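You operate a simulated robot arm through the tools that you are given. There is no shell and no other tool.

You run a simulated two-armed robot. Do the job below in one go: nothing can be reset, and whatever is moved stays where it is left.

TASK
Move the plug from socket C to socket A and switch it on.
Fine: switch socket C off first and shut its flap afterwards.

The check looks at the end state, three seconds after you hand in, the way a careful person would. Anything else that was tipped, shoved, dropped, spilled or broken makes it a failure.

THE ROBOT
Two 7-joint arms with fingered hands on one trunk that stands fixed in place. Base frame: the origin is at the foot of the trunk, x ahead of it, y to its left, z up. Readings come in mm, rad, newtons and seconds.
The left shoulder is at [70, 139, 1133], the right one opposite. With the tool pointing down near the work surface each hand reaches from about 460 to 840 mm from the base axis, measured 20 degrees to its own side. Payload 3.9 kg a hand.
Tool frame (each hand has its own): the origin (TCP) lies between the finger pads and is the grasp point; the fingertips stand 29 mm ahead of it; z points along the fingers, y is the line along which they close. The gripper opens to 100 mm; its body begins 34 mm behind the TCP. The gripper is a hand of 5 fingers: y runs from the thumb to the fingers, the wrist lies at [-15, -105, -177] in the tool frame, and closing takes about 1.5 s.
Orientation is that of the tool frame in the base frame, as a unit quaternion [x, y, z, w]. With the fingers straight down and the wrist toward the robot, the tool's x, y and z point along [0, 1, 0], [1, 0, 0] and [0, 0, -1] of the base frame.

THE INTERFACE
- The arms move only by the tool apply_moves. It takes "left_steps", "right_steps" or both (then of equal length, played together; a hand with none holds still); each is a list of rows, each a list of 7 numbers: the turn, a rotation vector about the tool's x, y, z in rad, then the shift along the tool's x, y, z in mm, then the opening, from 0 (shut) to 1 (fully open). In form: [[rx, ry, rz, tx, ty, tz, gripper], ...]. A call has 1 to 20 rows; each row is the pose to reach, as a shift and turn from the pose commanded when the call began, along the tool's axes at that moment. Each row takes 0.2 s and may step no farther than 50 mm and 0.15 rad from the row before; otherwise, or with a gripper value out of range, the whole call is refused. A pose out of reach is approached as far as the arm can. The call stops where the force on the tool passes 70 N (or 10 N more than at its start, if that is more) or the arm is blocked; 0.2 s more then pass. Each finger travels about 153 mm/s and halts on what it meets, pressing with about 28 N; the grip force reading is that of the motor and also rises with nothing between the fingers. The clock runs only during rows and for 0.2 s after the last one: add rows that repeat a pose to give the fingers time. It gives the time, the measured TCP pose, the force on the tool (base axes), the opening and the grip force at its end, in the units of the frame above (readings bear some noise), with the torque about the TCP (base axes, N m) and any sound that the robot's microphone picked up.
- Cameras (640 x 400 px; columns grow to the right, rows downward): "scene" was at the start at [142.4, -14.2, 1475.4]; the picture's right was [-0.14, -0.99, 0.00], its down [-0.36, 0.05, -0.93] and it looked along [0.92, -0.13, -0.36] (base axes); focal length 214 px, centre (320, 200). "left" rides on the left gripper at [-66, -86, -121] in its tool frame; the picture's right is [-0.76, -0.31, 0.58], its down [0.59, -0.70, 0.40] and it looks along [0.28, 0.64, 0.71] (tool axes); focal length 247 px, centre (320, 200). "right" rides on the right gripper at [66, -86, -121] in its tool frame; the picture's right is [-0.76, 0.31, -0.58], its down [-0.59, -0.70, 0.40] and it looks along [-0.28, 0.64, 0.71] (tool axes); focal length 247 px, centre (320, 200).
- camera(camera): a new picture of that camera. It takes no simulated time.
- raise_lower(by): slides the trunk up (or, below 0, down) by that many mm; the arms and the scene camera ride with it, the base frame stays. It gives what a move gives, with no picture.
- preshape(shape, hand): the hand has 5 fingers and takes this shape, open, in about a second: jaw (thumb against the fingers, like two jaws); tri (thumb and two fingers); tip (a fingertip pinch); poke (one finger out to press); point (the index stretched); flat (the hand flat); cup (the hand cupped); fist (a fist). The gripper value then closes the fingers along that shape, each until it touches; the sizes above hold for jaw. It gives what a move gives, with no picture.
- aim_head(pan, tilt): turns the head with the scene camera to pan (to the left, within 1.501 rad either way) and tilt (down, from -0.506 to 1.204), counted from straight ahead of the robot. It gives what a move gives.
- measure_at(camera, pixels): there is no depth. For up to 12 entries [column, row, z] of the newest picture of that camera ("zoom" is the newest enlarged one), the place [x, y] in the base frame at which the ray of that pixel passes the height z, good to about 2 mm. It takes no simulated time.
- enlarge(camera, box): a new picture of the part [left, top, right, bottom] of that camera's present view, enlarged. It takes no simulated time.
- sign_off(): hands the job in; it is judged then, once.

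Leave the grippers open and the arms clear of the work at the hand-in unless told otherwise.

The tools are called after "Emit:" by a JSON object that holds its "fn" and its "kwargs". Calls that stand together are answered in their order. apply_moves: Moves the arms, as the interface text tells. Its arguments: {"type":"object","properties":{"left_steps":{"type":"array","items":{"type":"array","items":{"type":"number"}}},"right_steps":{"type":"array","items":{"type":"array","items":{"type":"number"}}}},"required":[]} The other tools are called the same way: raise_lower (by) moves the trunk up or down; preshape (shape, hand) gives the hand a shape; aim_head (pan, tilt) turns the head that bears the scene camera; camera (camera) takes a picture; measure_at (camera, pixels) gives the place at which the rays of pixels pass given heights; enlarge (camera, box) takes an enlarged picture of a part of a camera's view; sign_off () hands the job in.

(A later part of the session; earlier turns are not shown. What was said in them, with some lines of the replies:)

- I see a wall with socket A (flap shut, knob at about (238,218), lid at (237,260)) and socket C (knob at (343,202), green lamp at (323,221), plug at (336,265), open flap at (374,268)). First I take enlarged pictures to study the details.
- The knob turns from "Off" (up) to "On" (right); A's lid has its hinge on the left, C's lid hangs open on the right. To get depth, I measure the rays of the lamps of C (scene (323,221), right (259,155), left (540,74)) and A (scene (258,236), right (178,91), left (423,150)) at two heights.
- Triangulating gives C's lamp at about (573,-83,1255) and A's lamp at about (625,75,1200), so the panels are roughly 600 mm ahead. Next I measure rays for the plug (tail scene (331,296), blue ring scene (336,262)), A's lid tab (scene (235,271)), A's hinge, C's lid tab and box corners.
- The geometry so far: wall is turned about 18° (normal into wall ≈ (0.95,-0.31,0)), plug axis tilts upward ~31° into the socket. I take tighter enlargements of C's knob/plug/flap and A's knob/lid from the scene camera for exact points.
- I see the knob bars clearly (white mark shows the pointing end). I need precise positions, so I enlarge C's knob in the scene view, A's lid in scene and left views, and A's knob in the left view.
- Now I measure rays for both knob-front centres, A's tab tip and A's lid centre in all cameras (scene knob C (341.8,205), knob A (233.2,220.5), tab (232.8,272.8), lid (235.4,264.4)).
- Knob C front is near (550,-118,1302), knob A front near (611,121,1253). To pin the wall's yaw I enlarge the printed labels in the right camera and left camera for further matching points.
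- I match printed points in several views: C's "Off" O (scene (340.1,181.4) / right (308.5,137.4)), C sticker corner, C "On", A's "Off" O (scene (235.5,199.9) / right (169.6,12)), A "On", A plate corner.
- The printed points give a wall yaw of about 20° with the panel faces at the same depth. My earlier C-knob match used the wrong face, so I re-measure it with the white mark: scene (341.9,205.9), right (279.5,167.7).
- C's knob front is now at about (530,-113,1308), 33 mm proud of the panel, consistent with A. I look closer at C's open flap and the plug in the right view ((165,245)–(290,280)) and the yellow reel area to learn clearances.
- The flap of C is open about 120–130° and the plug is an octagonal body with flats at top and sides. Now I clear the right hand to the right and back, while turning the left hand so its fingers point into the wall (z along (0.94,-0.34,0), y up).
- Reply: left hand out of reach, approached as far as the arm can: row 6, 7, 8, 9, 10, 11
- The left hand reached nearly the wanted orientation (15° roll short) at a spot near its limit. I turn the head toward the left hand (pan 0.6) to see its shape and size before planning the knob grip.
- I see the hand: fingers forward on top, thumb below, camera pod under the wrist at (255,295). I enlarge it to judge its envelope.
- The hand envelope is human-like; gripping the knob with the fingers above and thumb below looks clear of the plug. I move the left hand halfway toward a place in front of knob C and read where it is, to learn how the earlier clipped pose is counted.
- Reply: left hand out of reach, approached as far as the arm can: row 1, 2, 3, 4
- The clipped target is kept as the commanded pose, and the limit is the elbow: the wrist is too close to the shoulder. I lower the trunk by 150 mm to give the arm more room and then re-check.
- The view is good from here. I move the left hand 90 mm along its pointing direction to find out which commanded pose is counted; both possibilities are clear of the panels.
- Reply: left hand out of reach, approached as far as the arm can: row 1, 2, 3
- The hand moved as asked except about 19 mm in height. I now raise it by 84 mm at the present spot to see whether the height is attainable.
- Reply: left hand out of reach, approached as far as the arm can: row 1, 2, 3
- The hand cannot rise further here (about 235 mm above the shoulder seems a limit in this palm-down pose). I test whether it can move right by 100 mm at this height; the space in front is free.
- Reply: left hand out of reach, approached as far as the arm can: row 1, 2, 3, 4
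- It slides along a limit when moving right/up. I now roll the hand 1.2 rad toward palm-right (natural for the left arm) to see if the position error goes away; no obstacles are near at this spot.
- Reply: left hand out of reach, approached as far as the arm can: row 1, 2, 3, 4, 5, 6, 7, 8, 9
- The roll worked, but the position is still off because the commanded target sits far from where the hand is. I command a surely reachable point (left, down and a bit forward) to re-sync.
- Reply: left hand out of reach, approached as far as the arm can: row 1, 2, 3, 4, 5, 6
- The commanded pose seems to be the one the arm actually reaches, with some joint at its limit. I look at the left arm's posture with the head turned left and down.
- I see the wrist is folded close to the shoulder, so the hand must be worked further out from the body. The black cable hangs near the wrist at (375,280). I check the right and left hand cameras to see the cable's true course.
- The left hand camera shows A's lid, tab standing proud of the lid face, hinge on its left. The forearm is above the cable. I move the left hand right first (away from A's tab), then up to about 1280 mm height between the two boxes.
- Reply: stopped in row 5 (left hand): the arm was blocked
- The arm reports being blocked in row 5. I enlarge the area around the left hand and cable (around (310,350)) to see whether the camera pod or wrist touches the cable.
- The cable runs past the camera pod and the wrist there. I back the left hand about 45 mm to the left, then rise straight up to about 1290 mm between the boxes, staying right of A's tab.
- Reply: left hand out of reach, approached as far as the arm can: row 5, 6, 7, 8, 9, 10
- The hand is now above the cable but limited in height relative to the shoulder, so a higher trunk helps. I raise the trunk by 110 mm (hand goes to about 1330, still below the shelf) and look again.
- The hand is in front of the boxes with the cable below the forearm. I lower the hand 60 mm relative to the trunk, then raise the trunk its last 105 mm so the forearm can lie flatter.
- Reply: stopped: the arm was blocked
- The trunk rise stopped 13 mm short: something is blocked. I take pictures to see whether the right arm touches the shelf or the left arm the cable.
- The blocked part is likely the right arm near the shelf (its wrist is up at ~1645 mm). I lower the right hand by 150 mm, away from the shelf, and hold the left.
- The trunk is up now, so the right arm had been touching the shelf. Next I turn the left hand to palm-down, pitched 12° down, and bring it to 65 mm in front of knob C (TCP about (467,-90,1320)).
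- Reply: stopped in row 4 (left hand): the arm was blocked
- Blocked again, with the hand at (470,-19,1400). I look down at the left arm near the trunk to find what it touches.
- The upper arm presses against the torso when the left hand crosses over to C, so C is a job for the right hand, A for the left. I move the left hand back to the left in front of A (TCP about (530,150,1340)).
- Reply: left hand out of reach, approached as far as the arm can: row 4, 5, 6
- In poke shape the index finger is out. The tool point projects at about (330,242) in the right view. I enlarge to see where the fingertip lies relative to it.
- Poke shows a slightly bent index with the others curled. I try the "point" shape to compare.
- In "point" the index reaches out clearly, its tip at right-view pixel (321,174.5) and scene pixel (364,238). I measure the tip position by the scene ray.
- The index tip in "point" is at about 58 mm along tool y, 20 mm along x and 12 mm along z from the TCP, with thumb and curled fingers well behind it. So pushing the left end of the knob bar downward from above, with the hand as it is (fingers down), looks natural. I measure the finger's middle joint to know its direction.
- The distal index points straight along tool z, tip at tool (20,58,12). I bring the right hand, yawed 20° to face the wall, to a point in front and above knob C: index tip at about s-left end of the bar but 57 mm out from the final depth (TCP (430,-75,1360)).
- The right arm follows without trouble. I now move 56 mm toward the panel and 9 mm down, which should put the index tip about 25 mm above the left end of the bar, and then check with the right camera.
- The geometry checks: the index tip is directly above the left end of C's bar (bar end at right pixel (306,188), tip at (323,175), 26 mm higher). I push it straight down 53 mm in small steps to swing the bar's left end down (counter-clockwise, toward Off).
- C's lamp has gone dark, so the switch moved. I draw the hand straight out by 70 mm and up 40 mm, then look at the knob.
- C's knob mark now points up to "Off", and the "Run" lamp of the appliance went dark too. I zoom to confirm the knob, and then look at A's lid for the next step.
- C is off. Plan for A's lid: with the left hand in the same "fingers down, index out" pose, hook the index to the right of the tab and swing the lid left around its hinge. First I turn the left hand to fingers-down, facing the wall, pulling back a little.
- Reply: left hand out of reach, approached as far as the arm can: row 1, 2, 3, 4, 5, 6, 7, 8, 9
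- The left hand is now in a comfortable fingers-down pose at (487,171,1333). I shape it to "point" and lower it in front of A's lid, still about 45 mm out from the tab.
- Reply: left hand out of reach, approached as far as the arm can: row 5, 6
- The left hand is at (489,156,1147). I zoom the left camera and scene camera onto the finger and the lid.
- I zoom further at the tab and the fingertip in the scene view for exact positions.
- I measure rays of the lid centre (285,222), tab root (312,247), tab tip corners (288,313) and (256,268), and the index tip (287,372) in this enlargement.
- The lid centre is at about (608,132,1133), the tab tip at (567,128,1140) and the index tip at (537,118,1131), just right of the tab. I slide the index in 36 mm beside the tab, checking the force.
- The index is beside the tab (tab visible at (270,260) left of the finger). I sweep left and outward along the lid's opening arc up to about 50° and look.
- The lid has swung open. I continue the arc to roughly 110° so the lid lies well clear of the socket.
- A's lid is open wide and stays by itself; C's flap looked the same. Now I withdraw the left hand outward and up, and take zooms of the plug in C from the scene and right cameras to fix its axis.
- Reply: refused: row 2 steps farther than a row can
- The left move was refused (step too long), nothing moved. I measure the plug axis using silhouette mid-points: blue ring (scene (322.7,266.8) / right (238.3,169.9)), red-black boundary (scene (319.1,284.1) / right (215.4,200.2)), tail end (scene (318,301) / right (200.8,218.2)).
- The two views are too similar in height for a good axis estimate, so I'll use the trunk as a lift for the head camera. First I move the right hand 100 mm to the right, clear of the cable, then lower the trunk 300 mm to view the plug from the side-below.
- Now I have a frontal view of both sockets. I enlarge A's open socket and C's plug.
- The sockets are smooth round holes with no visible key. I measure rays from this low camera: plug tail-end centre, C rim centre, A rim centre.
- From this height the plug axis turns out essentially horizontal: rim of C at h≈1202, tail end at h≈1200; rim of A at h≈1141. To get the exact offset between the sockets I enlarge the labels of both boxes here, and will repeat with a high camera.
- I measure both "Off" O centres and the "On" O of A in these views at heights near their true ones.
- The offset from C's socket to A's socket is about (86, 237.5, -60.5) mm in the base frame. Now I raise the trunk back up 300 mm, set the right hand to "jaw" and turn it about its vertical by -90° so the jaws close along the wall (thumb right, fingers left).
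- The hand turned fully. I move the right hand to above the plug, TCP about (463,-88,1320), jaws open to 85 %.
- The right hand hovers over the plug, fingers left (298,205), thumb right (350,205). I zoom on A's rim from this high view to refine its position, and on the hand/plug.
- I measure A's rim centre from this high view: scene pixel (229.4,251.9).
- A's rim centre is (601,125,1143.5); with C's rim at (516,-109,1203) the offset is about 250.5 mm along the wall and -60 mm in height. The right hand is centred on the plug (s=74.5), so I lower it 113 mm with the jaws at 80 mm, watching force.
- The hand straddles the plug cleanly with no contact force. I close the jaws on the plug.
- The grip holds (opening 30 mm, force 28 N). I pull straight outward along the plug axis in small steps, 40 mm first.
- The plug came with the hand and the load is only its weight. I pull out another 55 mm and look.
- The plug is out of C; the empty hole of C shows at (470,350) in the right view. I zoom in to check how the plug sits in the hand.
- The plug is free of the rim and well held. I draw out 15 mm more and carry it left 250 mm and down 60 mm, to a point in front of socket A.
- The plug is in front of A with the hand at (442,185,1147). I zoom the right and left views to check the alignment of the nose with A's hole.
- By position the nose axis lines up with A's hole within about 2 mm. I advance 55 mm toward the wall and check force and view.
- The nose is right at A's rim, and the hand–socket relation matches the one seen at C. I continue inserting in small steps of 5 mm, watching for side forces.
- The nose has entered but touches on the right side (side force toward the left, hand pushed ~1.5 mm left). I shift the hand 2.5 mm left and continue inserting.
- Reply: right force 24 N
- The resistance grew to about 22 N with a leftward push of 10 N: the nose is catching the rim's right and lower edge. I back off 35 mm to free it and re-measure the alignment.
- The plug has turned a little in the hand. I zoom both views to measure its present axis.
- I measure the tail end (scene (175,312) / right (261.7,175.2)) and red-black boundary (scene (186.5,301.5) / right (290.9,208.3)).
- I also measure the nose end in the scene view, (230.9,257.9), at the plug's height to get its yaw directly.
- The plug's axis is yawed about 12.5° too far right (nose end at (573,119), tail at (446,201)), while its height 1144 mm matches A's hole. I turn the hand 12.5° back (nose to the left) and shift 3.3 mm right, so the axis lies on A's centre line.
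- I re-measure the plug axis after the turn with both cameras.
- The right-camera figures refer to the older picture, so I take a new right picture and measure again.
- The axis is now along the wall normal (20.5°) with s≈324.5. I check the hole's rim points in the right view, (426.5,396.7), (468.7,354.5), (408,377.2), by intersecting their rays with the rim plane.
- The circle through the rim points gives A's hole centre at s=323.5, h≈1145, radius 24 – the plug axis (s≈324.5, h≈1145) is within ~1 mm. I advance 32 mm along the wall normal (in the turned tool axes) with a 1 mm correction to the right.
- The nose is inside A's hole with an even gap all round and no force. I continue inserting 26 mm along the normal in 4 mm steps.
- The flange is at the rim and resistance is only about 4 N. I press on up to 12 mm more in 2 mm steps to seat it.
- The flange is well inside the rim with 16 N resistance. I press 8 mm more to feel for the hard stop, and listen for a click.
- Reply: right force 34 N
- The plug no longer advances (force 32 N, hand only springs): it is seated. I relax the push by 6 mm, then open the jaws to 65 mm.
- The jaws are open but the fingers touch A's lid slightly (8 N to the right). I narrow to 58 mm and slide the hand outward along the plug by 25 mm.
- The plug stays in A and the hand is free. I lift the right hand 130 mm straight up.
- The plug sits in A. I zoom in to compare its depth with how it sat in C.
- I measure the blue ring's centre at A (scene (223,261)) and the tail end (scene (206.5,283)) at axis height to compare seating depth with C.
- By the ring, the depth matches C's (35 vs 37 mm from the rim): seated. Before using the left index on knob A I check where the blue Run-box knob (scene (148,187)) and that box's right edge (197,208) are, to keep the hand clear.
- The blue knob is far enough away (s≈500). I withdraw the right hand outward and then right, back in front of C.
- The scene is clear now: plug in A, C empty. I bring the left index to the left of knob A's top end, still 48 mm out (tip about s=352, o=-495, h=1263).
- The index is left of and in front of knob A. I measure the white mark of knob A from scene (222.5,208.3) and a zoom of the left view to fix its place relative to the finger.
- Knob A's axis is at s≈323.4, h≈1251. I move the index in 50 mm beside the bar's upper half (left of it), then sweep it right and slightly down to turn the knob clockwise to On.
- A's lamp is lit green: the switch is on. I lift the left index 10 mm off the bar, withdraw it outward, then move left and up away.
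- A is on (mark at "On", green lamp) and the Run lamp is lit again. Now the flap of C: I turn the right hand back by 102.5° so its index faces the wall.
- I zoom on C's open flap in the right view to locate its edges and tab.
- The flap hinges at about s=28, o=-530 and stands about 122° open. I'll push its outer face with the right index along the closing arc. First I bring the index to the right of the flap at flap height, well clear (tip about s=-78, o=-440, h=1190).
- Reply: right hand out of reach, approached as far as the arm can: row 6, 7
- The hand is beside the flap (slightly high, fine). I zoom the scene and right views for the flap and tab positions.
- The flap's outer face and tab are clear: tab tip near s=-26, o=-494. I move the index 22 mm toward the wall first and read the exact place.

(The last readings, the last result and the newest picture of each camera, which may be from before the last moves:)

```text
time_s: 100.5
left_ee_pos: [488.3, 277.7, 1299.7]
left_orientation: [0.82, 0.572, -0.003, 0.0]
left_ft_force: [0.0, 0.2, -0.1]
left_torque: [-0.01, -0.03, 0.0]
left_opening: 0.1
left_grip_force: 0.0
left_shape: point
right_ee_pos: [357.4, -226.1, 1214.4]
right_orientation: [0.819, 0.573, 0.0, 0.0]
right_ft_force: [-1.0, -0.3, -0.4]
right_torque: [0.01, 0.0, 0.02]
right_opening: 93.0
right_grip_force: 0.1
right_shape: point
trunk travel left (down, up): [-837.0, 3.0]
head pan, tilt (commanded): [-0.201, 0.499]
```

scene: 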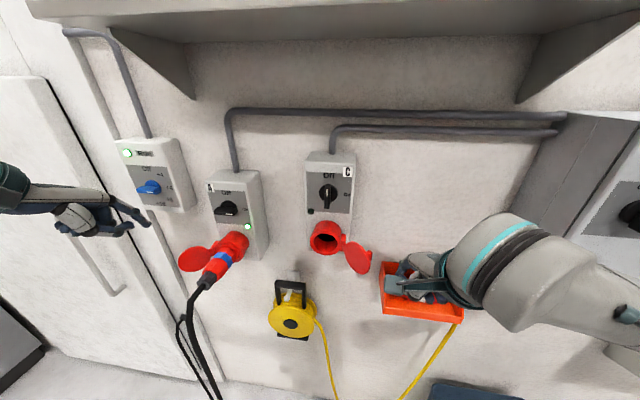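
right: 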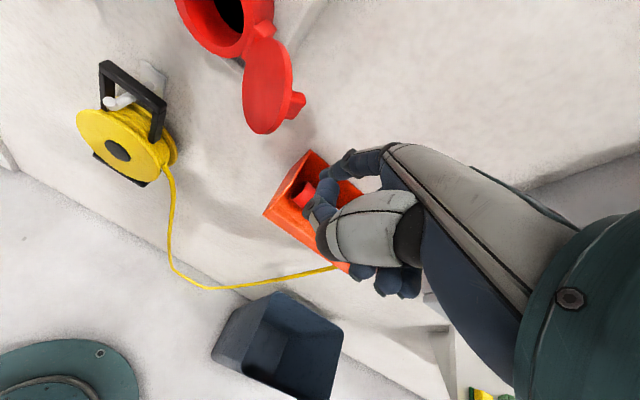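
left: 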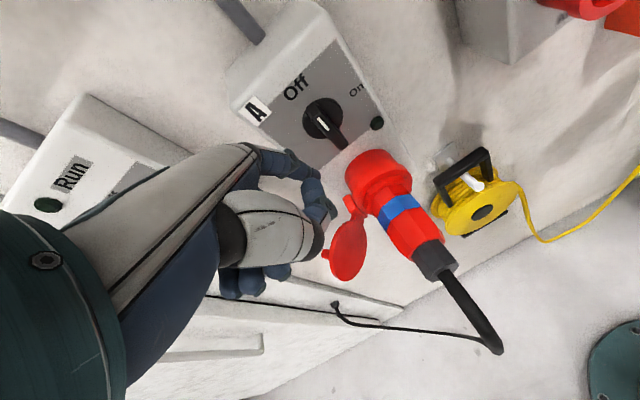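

The tip is at about s=-70, o=-471, h=1202. I now sweep left along the closing arc, up to about 65° remaining, and look.

Emit:
{"fn": "apply_moves", "kwargs": {"right_steps": [[0, 0, 0, 16, 0, 3, 0], [0, 0, 0, 32, 0, 6, 0], [0, 0, 0, 46.8, 0.3, 8, 0], [0, 0, 0, 54.6, -6, 8, 0], [0, 0, 0, 62.4, -12, 8, 0], [0, 0, 0, 71.6, -17, 8, 0], [0, 0, 0, 80.9, -19.8, 8, 0], [0, 0, 0, 90.7, -22, 8, 0], [0, 0, 0, 100.5, -22.6, 8, 0], [0, 0, 0, 110.4, -22, 8, 0], [0, 0, 0, 120.3, -20.2, 8, 0]]}}

Emit:
{"fn": "camera", "kwargs": {"camera": "scene"}}

Emit:
{"fn": "camera", "kwargs": {"camera": "right"}}

```text
time_s: 102.9
left_ee_pos: [488.4, 280.5, 1300.6]
left_orientation: [0.82, 0.573, -0.002, 0.003]
left_ft_force: [0.0, -0.3, -0.4]
left_torque: [0.01, 0.01, -0.02]
left_opening: 0.0
left_grip_force: 0.1
left_shape: point
right_ee_pos: [376.4, -107.5, 1207.0]
right_orientation: [0.819, 0.574, 0.0, 0.001]
right_ft_force: [-5.3, 2.7, 1.7]
right_torque: [0.09, -0.03, 0.05]
right_opening: 93.2
right_grip_force: 0.0
right_shape: point
trunk travel left (down, up): [-837.0, 3.0]
head pan, tilt (commanded): [-0.201, 0.499]
```

```text
taken
```

scene: 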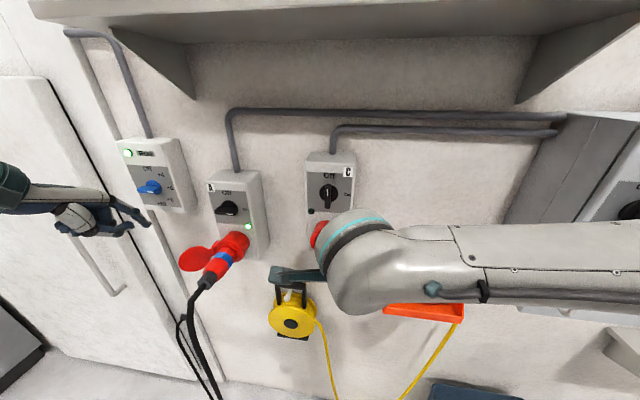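

```text
taken
```

right: 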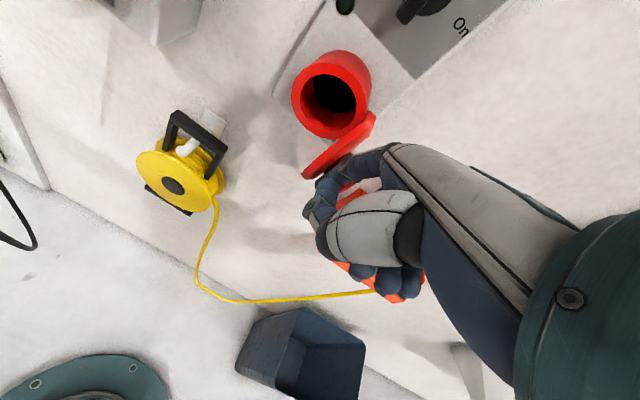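

The flap follows the finger, now about 70° from closed. I continue the arc to press it shut.

Emit:
{"fn": "apply_moves", "kwargs": {"right_steps": [[0, 0, 0, 9.5, 3.4, 0, 0], [0, 0, 0, 18.5, 7.4, 0, 0], [0, 0, 0, 27, 13.2, 0, 0], [0, 0, 0, 34.4, 19.4, 0, 0], [0, 0, 0, 41, 26.9, 0, 0], [0, 0, 0, 46.7, 35, 0, 0], [0, 0, 0, 50, 41, 0, 0], [0, 0, 0, 52.5, 47, 0, 0], [0, 0, 0, 54.5, 53.5, 0, 0], [0, 0, 0, 55.5, 60, 0, 0], [0, 0, 0, 55.5, 65, 0, 0], [0, 0, 0, 55.5, 69, 0, 0]]}}

Emit:
{"fn": "camera", "kwargs": {"camera": "right"}}

Emit:
{"fn": "camera", "kwargs": {"camera": "scene"}}

```text
time_s: 105.5
left_ee_pos: [485.9, 282.8, 1300.4]
left_orientation: [0.82, 0.572, -0.001, 0.003]
left_ft_force: [0.4, 0.2, 0.0]
left_torque: [0.0, -0.04, 0.0]
left_opening: 0.1
left_grip_force: 0.1
left_shape: point
right_ee_pos: [458.2, -76.4, 1208.2]
right_orientation: [0.819, 0.574, 0.001, 0.001]
right_ft_force: [-14.3, 10.5, 4.2]
right_torque: [0.0, -0.12, 0.42]
right_opening: 93.2
right_grip_force: 0.0
right_shape: point
trunk travel left (down, up): [-837.0, 3.0]
head pan, tilt (commanded): [-0.201, 0.499]
```

```text
taken
```

right: 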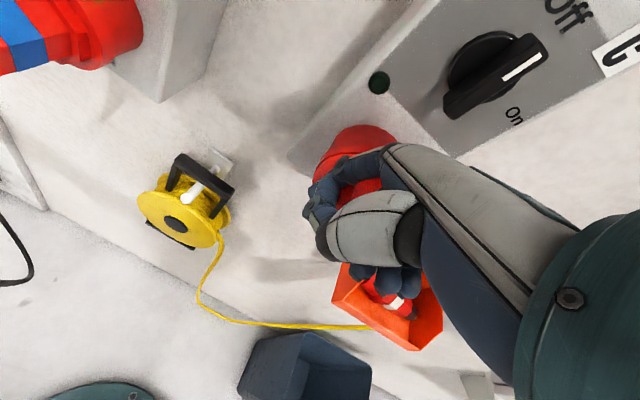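

```text
taken
```

scene: 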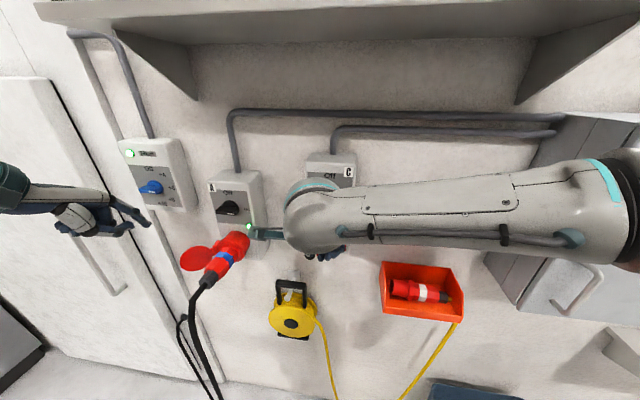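

The index presses the flap with about 17 N at its closed position. I withdraw the finger straight outward and look.

Emit:
{"fn": "apply_moves", "kwargs": {"right_steps": [[0, 0, 0, 1, -10, 0, 0], [0, 0, 0, 2, -35, 0, 0], [0, 0, 0, 2, -75, -10, 0], [0, 0, 0, -20, -95, -45, 0], [0, 0, 0, -60, -100, -70, 0], [0, 0, 0, -105, -100, -90, 0]]}}

Emit:
{"fn": "camera", "kwargs": {"camera": "scene"}}

Emit:
{"fn": "camera", "kwargs": {"camera": "right"}}

```text
time_s: 106.9
left_ee_pos: [488.5, 275.6, 1299.2]
left_orientation: [0.82, 0.572, -0.003, 0.0]
left_ft_force: [0.4, 0.1, -0.5]
left_torque: [0.04, 0.0, -0.02]
left_opening: 0.2
left_grip_force: 0.0
left_shape: point
right_ee_pos: [331.0, -142.5, 1295.5]
right_orientation: [0.819, 0.574, 0.001, -0.001]
right_ft_force: [-0.2, -1.0, 0.2]
right_torque: [0.01, 0.03, -0.01]
right_opening: 93.1
right_grip_force: 0.1
right_shape: point
trunk travel left (down, up): [-837.0, 3.0]
head pan, tilt (commanded): [-0.201, 0.499]
```

```text
taken
```

scene: 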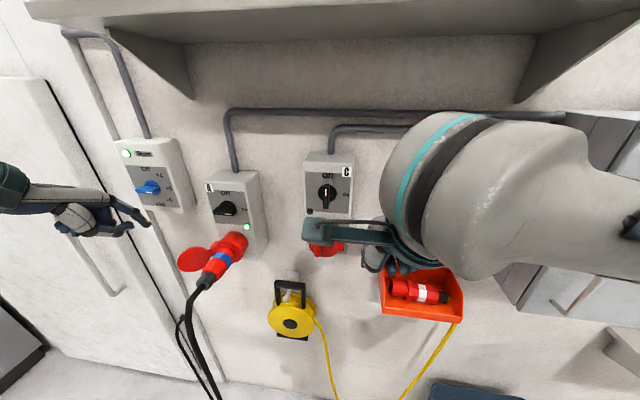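

```text
taken
```

right: 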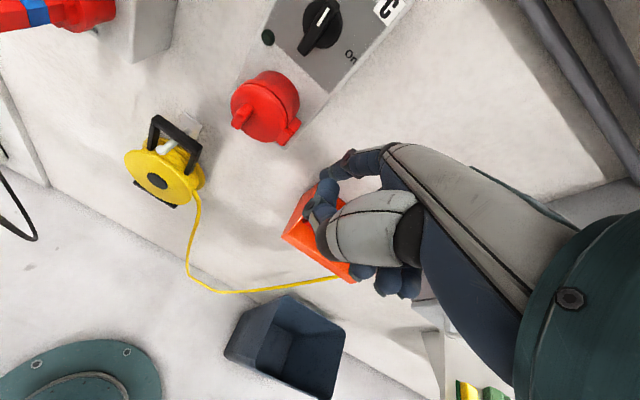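

C's flap looks shut. I zoom in to check the gap around its lid.

Emit:
{"fn": "enlarge", "kwargs": {"camera": "right", "box": [210, 40, 330, 160]}}

Emit:
{"fn": "enlarge", "kwargs": {"camera": "left", "box": [340, 0, 640, 200]}}

```text
3.33 times, centred on (270, 100) of right
```

zoom: 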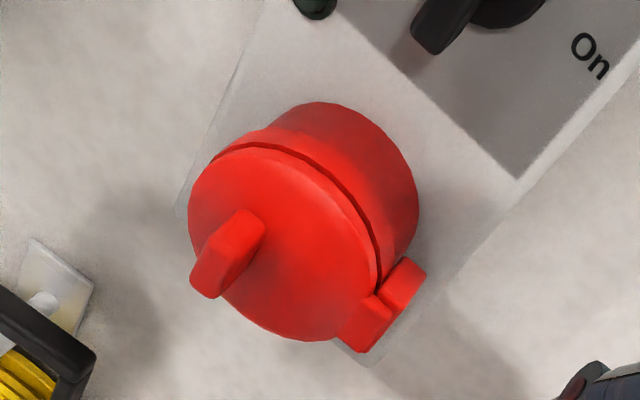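

```text
2.00 times, centred on (490, 100) of left
```

zoom: 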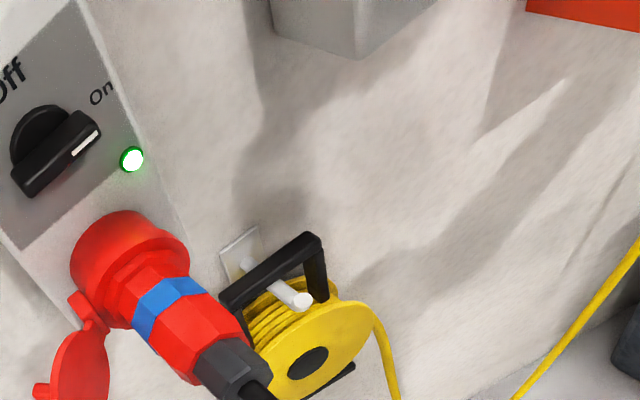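

C's flap is shut with the same thin seam A's lid had. Now I verify the Run box's blue knob is unchanged and check the yellow reel and orange tray.

Emit:
{"fn": "enlarge", "kwargs": {"camera": "scene", "box": [105, 125, 265, 225]}}

Emit:
{"fn": "enlarge", "kwargs": {"camera": "scene", "box": [160, 220, 320, 400]}}

```text
4.00 times, centred on (185, 175) of scene
```

zoom: 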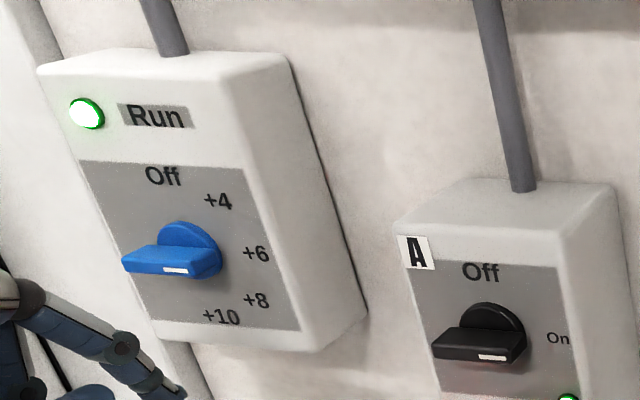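

```text
2.22 times, centred on (240, 310) of scene
```

zoom: 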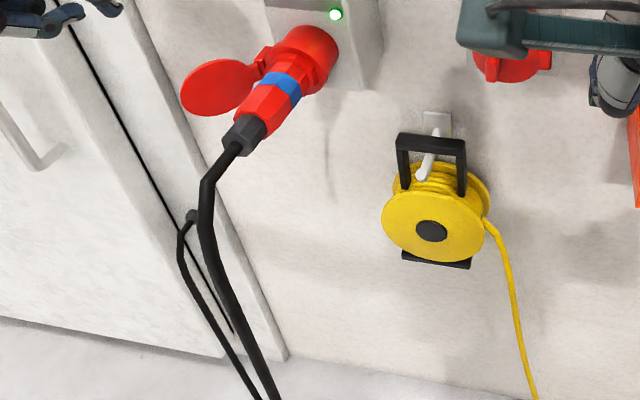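

Everything is as it should be: the blue knob still at +6, reel and tray untouched. I move both hands clear of the work, then open them in jaw shape.

Emit:
{"fn": "apply_moves", "kwargs": {"left_steps": [[0, 0, 0, 15, -20, -5, 0], [0, 0, 0, 30, -40, -10, 0], [0, 0, 0, 50, -55, -15, 0]], "right_steps": [[0, 0, 0, -35, -5, -5, 0], [0, 0, 0, -70, -10, -10, 0], [0, 0, 0, -105, -15, -15, 0]]}}

Emit:
{"fn": "preshape", "kwargs": {"shape": "jaw", "hand": "left"}}

Emit:
{"fn": "preshape", "kwargs": {"shape": "jaw", "hand": "right"}}

Emit:
{"fn": "camera", "kwargs": {"camera": "scene"}}

Emit:
{"fn": "camera", "kwargs": {"camera": "right"}}

```text
time_s: 107.7
left_ee_pos: [454.5, 344.6, 1313.9]
left_orientation: [0.821, 0.572, -0.003, 0.002]
left_ft_force: [0.8, 0.5, 0.2]
left_torque: [0.0, -0.01, 0.02]
left_opening: 0.2
left_grip_force: 0.0
left_shape: point
right_ee_pos: [281.9, -237.8, 1313.2]
right_orientation: [0.819, 0.573, 0.0, -0.001]
right_ft_force: [0.5, -0.6, 0.8]
right_torque: [0.01, 0.01, -0.02]
right_opening: 92.8
right_grip_force: 0.0
right_shape: point
trunk travel left (down, up): [-837.0, 3.0]
head pan, tilt (commanded): [-0.201, 0.499]
```

```text
time_s: 108.6
left_ee_pos: [454.7, 342.9, 1313.5]
left_orientation: [0.82, 0.572, -0.004, 0.002]
left_ft_force: [0.3, -0.3, -0.6]
left_torque: [-0.02, 0.01, -0.01]
left_opening: 99.7
left_grip_force: 0.0
left_shape: jaw
right_ee_pos: [281.2, -237.0, 1313.5]
right_orientation: [0.819, 0.573, -0.001, 0.0]
right_ft_force: [0.9, -0.6, 0.2]
right_torque: [0.0, -0.02, -0.01]
right_opening: 93.3
right_grip_force: 0.0
right_shape: point
trunk travel left (down, up): [-837.0, 3.0]
head pan, tilt (commanded): [-0.201, 0.499]
```

```text
time_s: 109.5
left_ee_pos: [455.6, 343.6, 1312.6]
left_orientation: [0.82, 0.572, -0.003, 0.001]
left_ft_force: [-0.2, 0.4, -0.1]
left_torque: [-0.01, 0.02, 0.03]
left_opening: 99.8
left_grip_force: 0.1
left_shape: jaw
right_ee_pos: [282.6, -238.3, 1313.0]
right_orientation: [0.819, 0.574, 0.0, 0.0]
right_ft_force: [0.9, 1.0, 0.5]
right_torque: [0.0, 0.05, 0.01]
right_opening: 99.7
right_grip_force: 0.1
right_shape: jaw
trunk travel left (down, up): [-837.0, 3.0]
head pan, tilt (commanded): [-0.201, 0.499]
```

```text
taken
```

scene: 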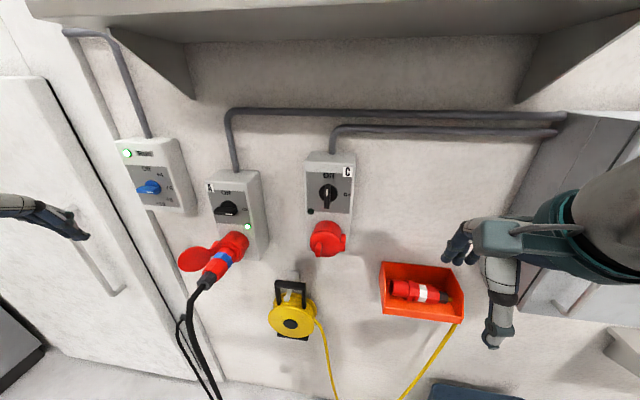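

```text
taken
```

right: 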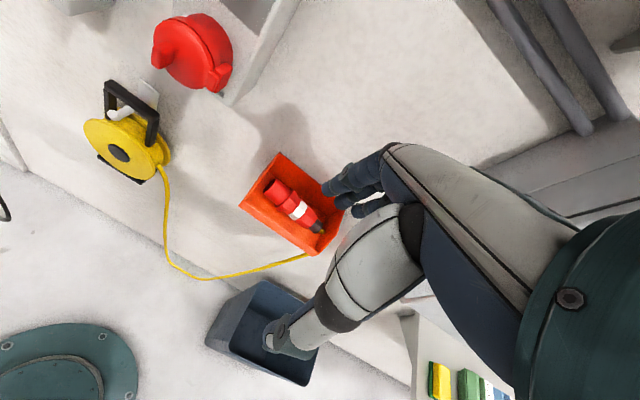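

Final check: I look up at the shelf (the right arm brushed it once) and zoom once more on A's plug and C's flap.

Emit:
{"fn": "enlarge", "kwargs": {"camera": "scene", "box": [170, 140, 370, 300]}}

Emit:
{"fn": "aim_head", "kwargs": {"pan": -0.2, "tilt": 0.0}}

Emit:
{"fn": "camera", "kwargs": {"camera": "scene"}}

```text
2.50 times, centred on (270, 220) of scene
```

zoom: 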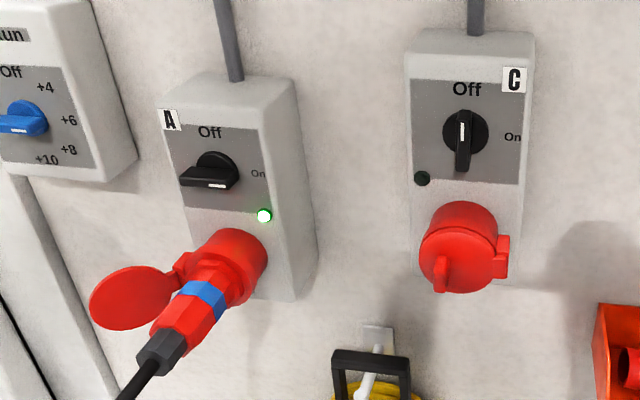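

```text
time_s: 110.4
left_ee_pos: [453.9, 345.6, 1314.0]
left_orientation: [0.82, 0.572, -0.003, 0.002]
left_ft_force: [0.1, -0.7, -0.1]
left_torque: [0.0, 0.0, -0.01]
left_opening: 99.9
left_grip_force: 0.0
left_shape: jaw
right_ee_pos: [281.6, -238.1, 1312.8]
right_orientation: [0.819, 0.574, 0.001, 0.0]
right_ft_force: [0.9, 0.2, -0.2]
right_torque: [0.0, 0.01, -0.01]
right_opening: 99.6
right_grip_force: 0.1
right_shape: jaw
trunk travel left (down, up): [-837.0, 3.0]
head pan, tilt (commanded): [-0.201, 0.0]
```

```text
taken
```

scene: 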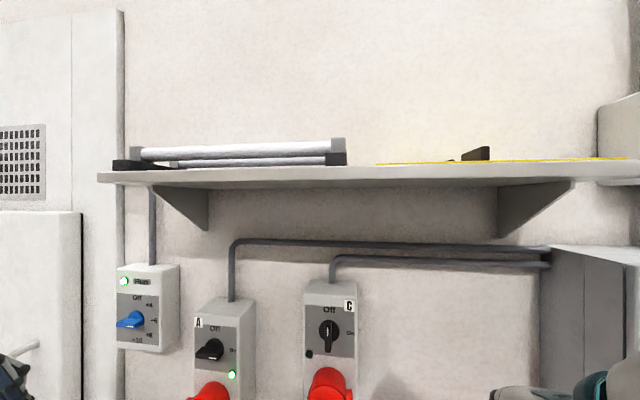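

The shelf items (lamps, ruler) lie in good order. The end state is right: C is off and its flap is shut. The plug sits in A, and A is on with its lamp lit. Both hands are open and clear, so I hand in.

Emit:
{"fn": "sign_off", "kwargs": {}}

```text
The job is handed in.
```

The plug is now in socket A and A is switched on. Its green lamp is lit, and the appliance's Run lamp came back on too.

- **Socket C:** I switched it off before pulling the plug and shut its flap afterwards. The flap shows the same thin seam A's lid had when closed.
- **Insertion at A:** The plug turned about 12° in the hand when its nose caught the rim on the first try. I backed off, realigned it and seated it on the second try, to about the same depth as it had in C.
- **Contact with the shelf:** Raising the trunk early on was blocked once, most likely by the right arm touching the shelf. The items on the shelf looked in order when I checked at the end.
- **Contact with the cable:** The left arm was blocked once beside the black cable, probably touching it. I saw no sign of harm.
- **Everything else:** The Run box's blue knob is still at +6, and the yellow reel and orange tray look untouched. A's lid stays open behind the plug.

Both hands are open in jaw shape and clear of the work.
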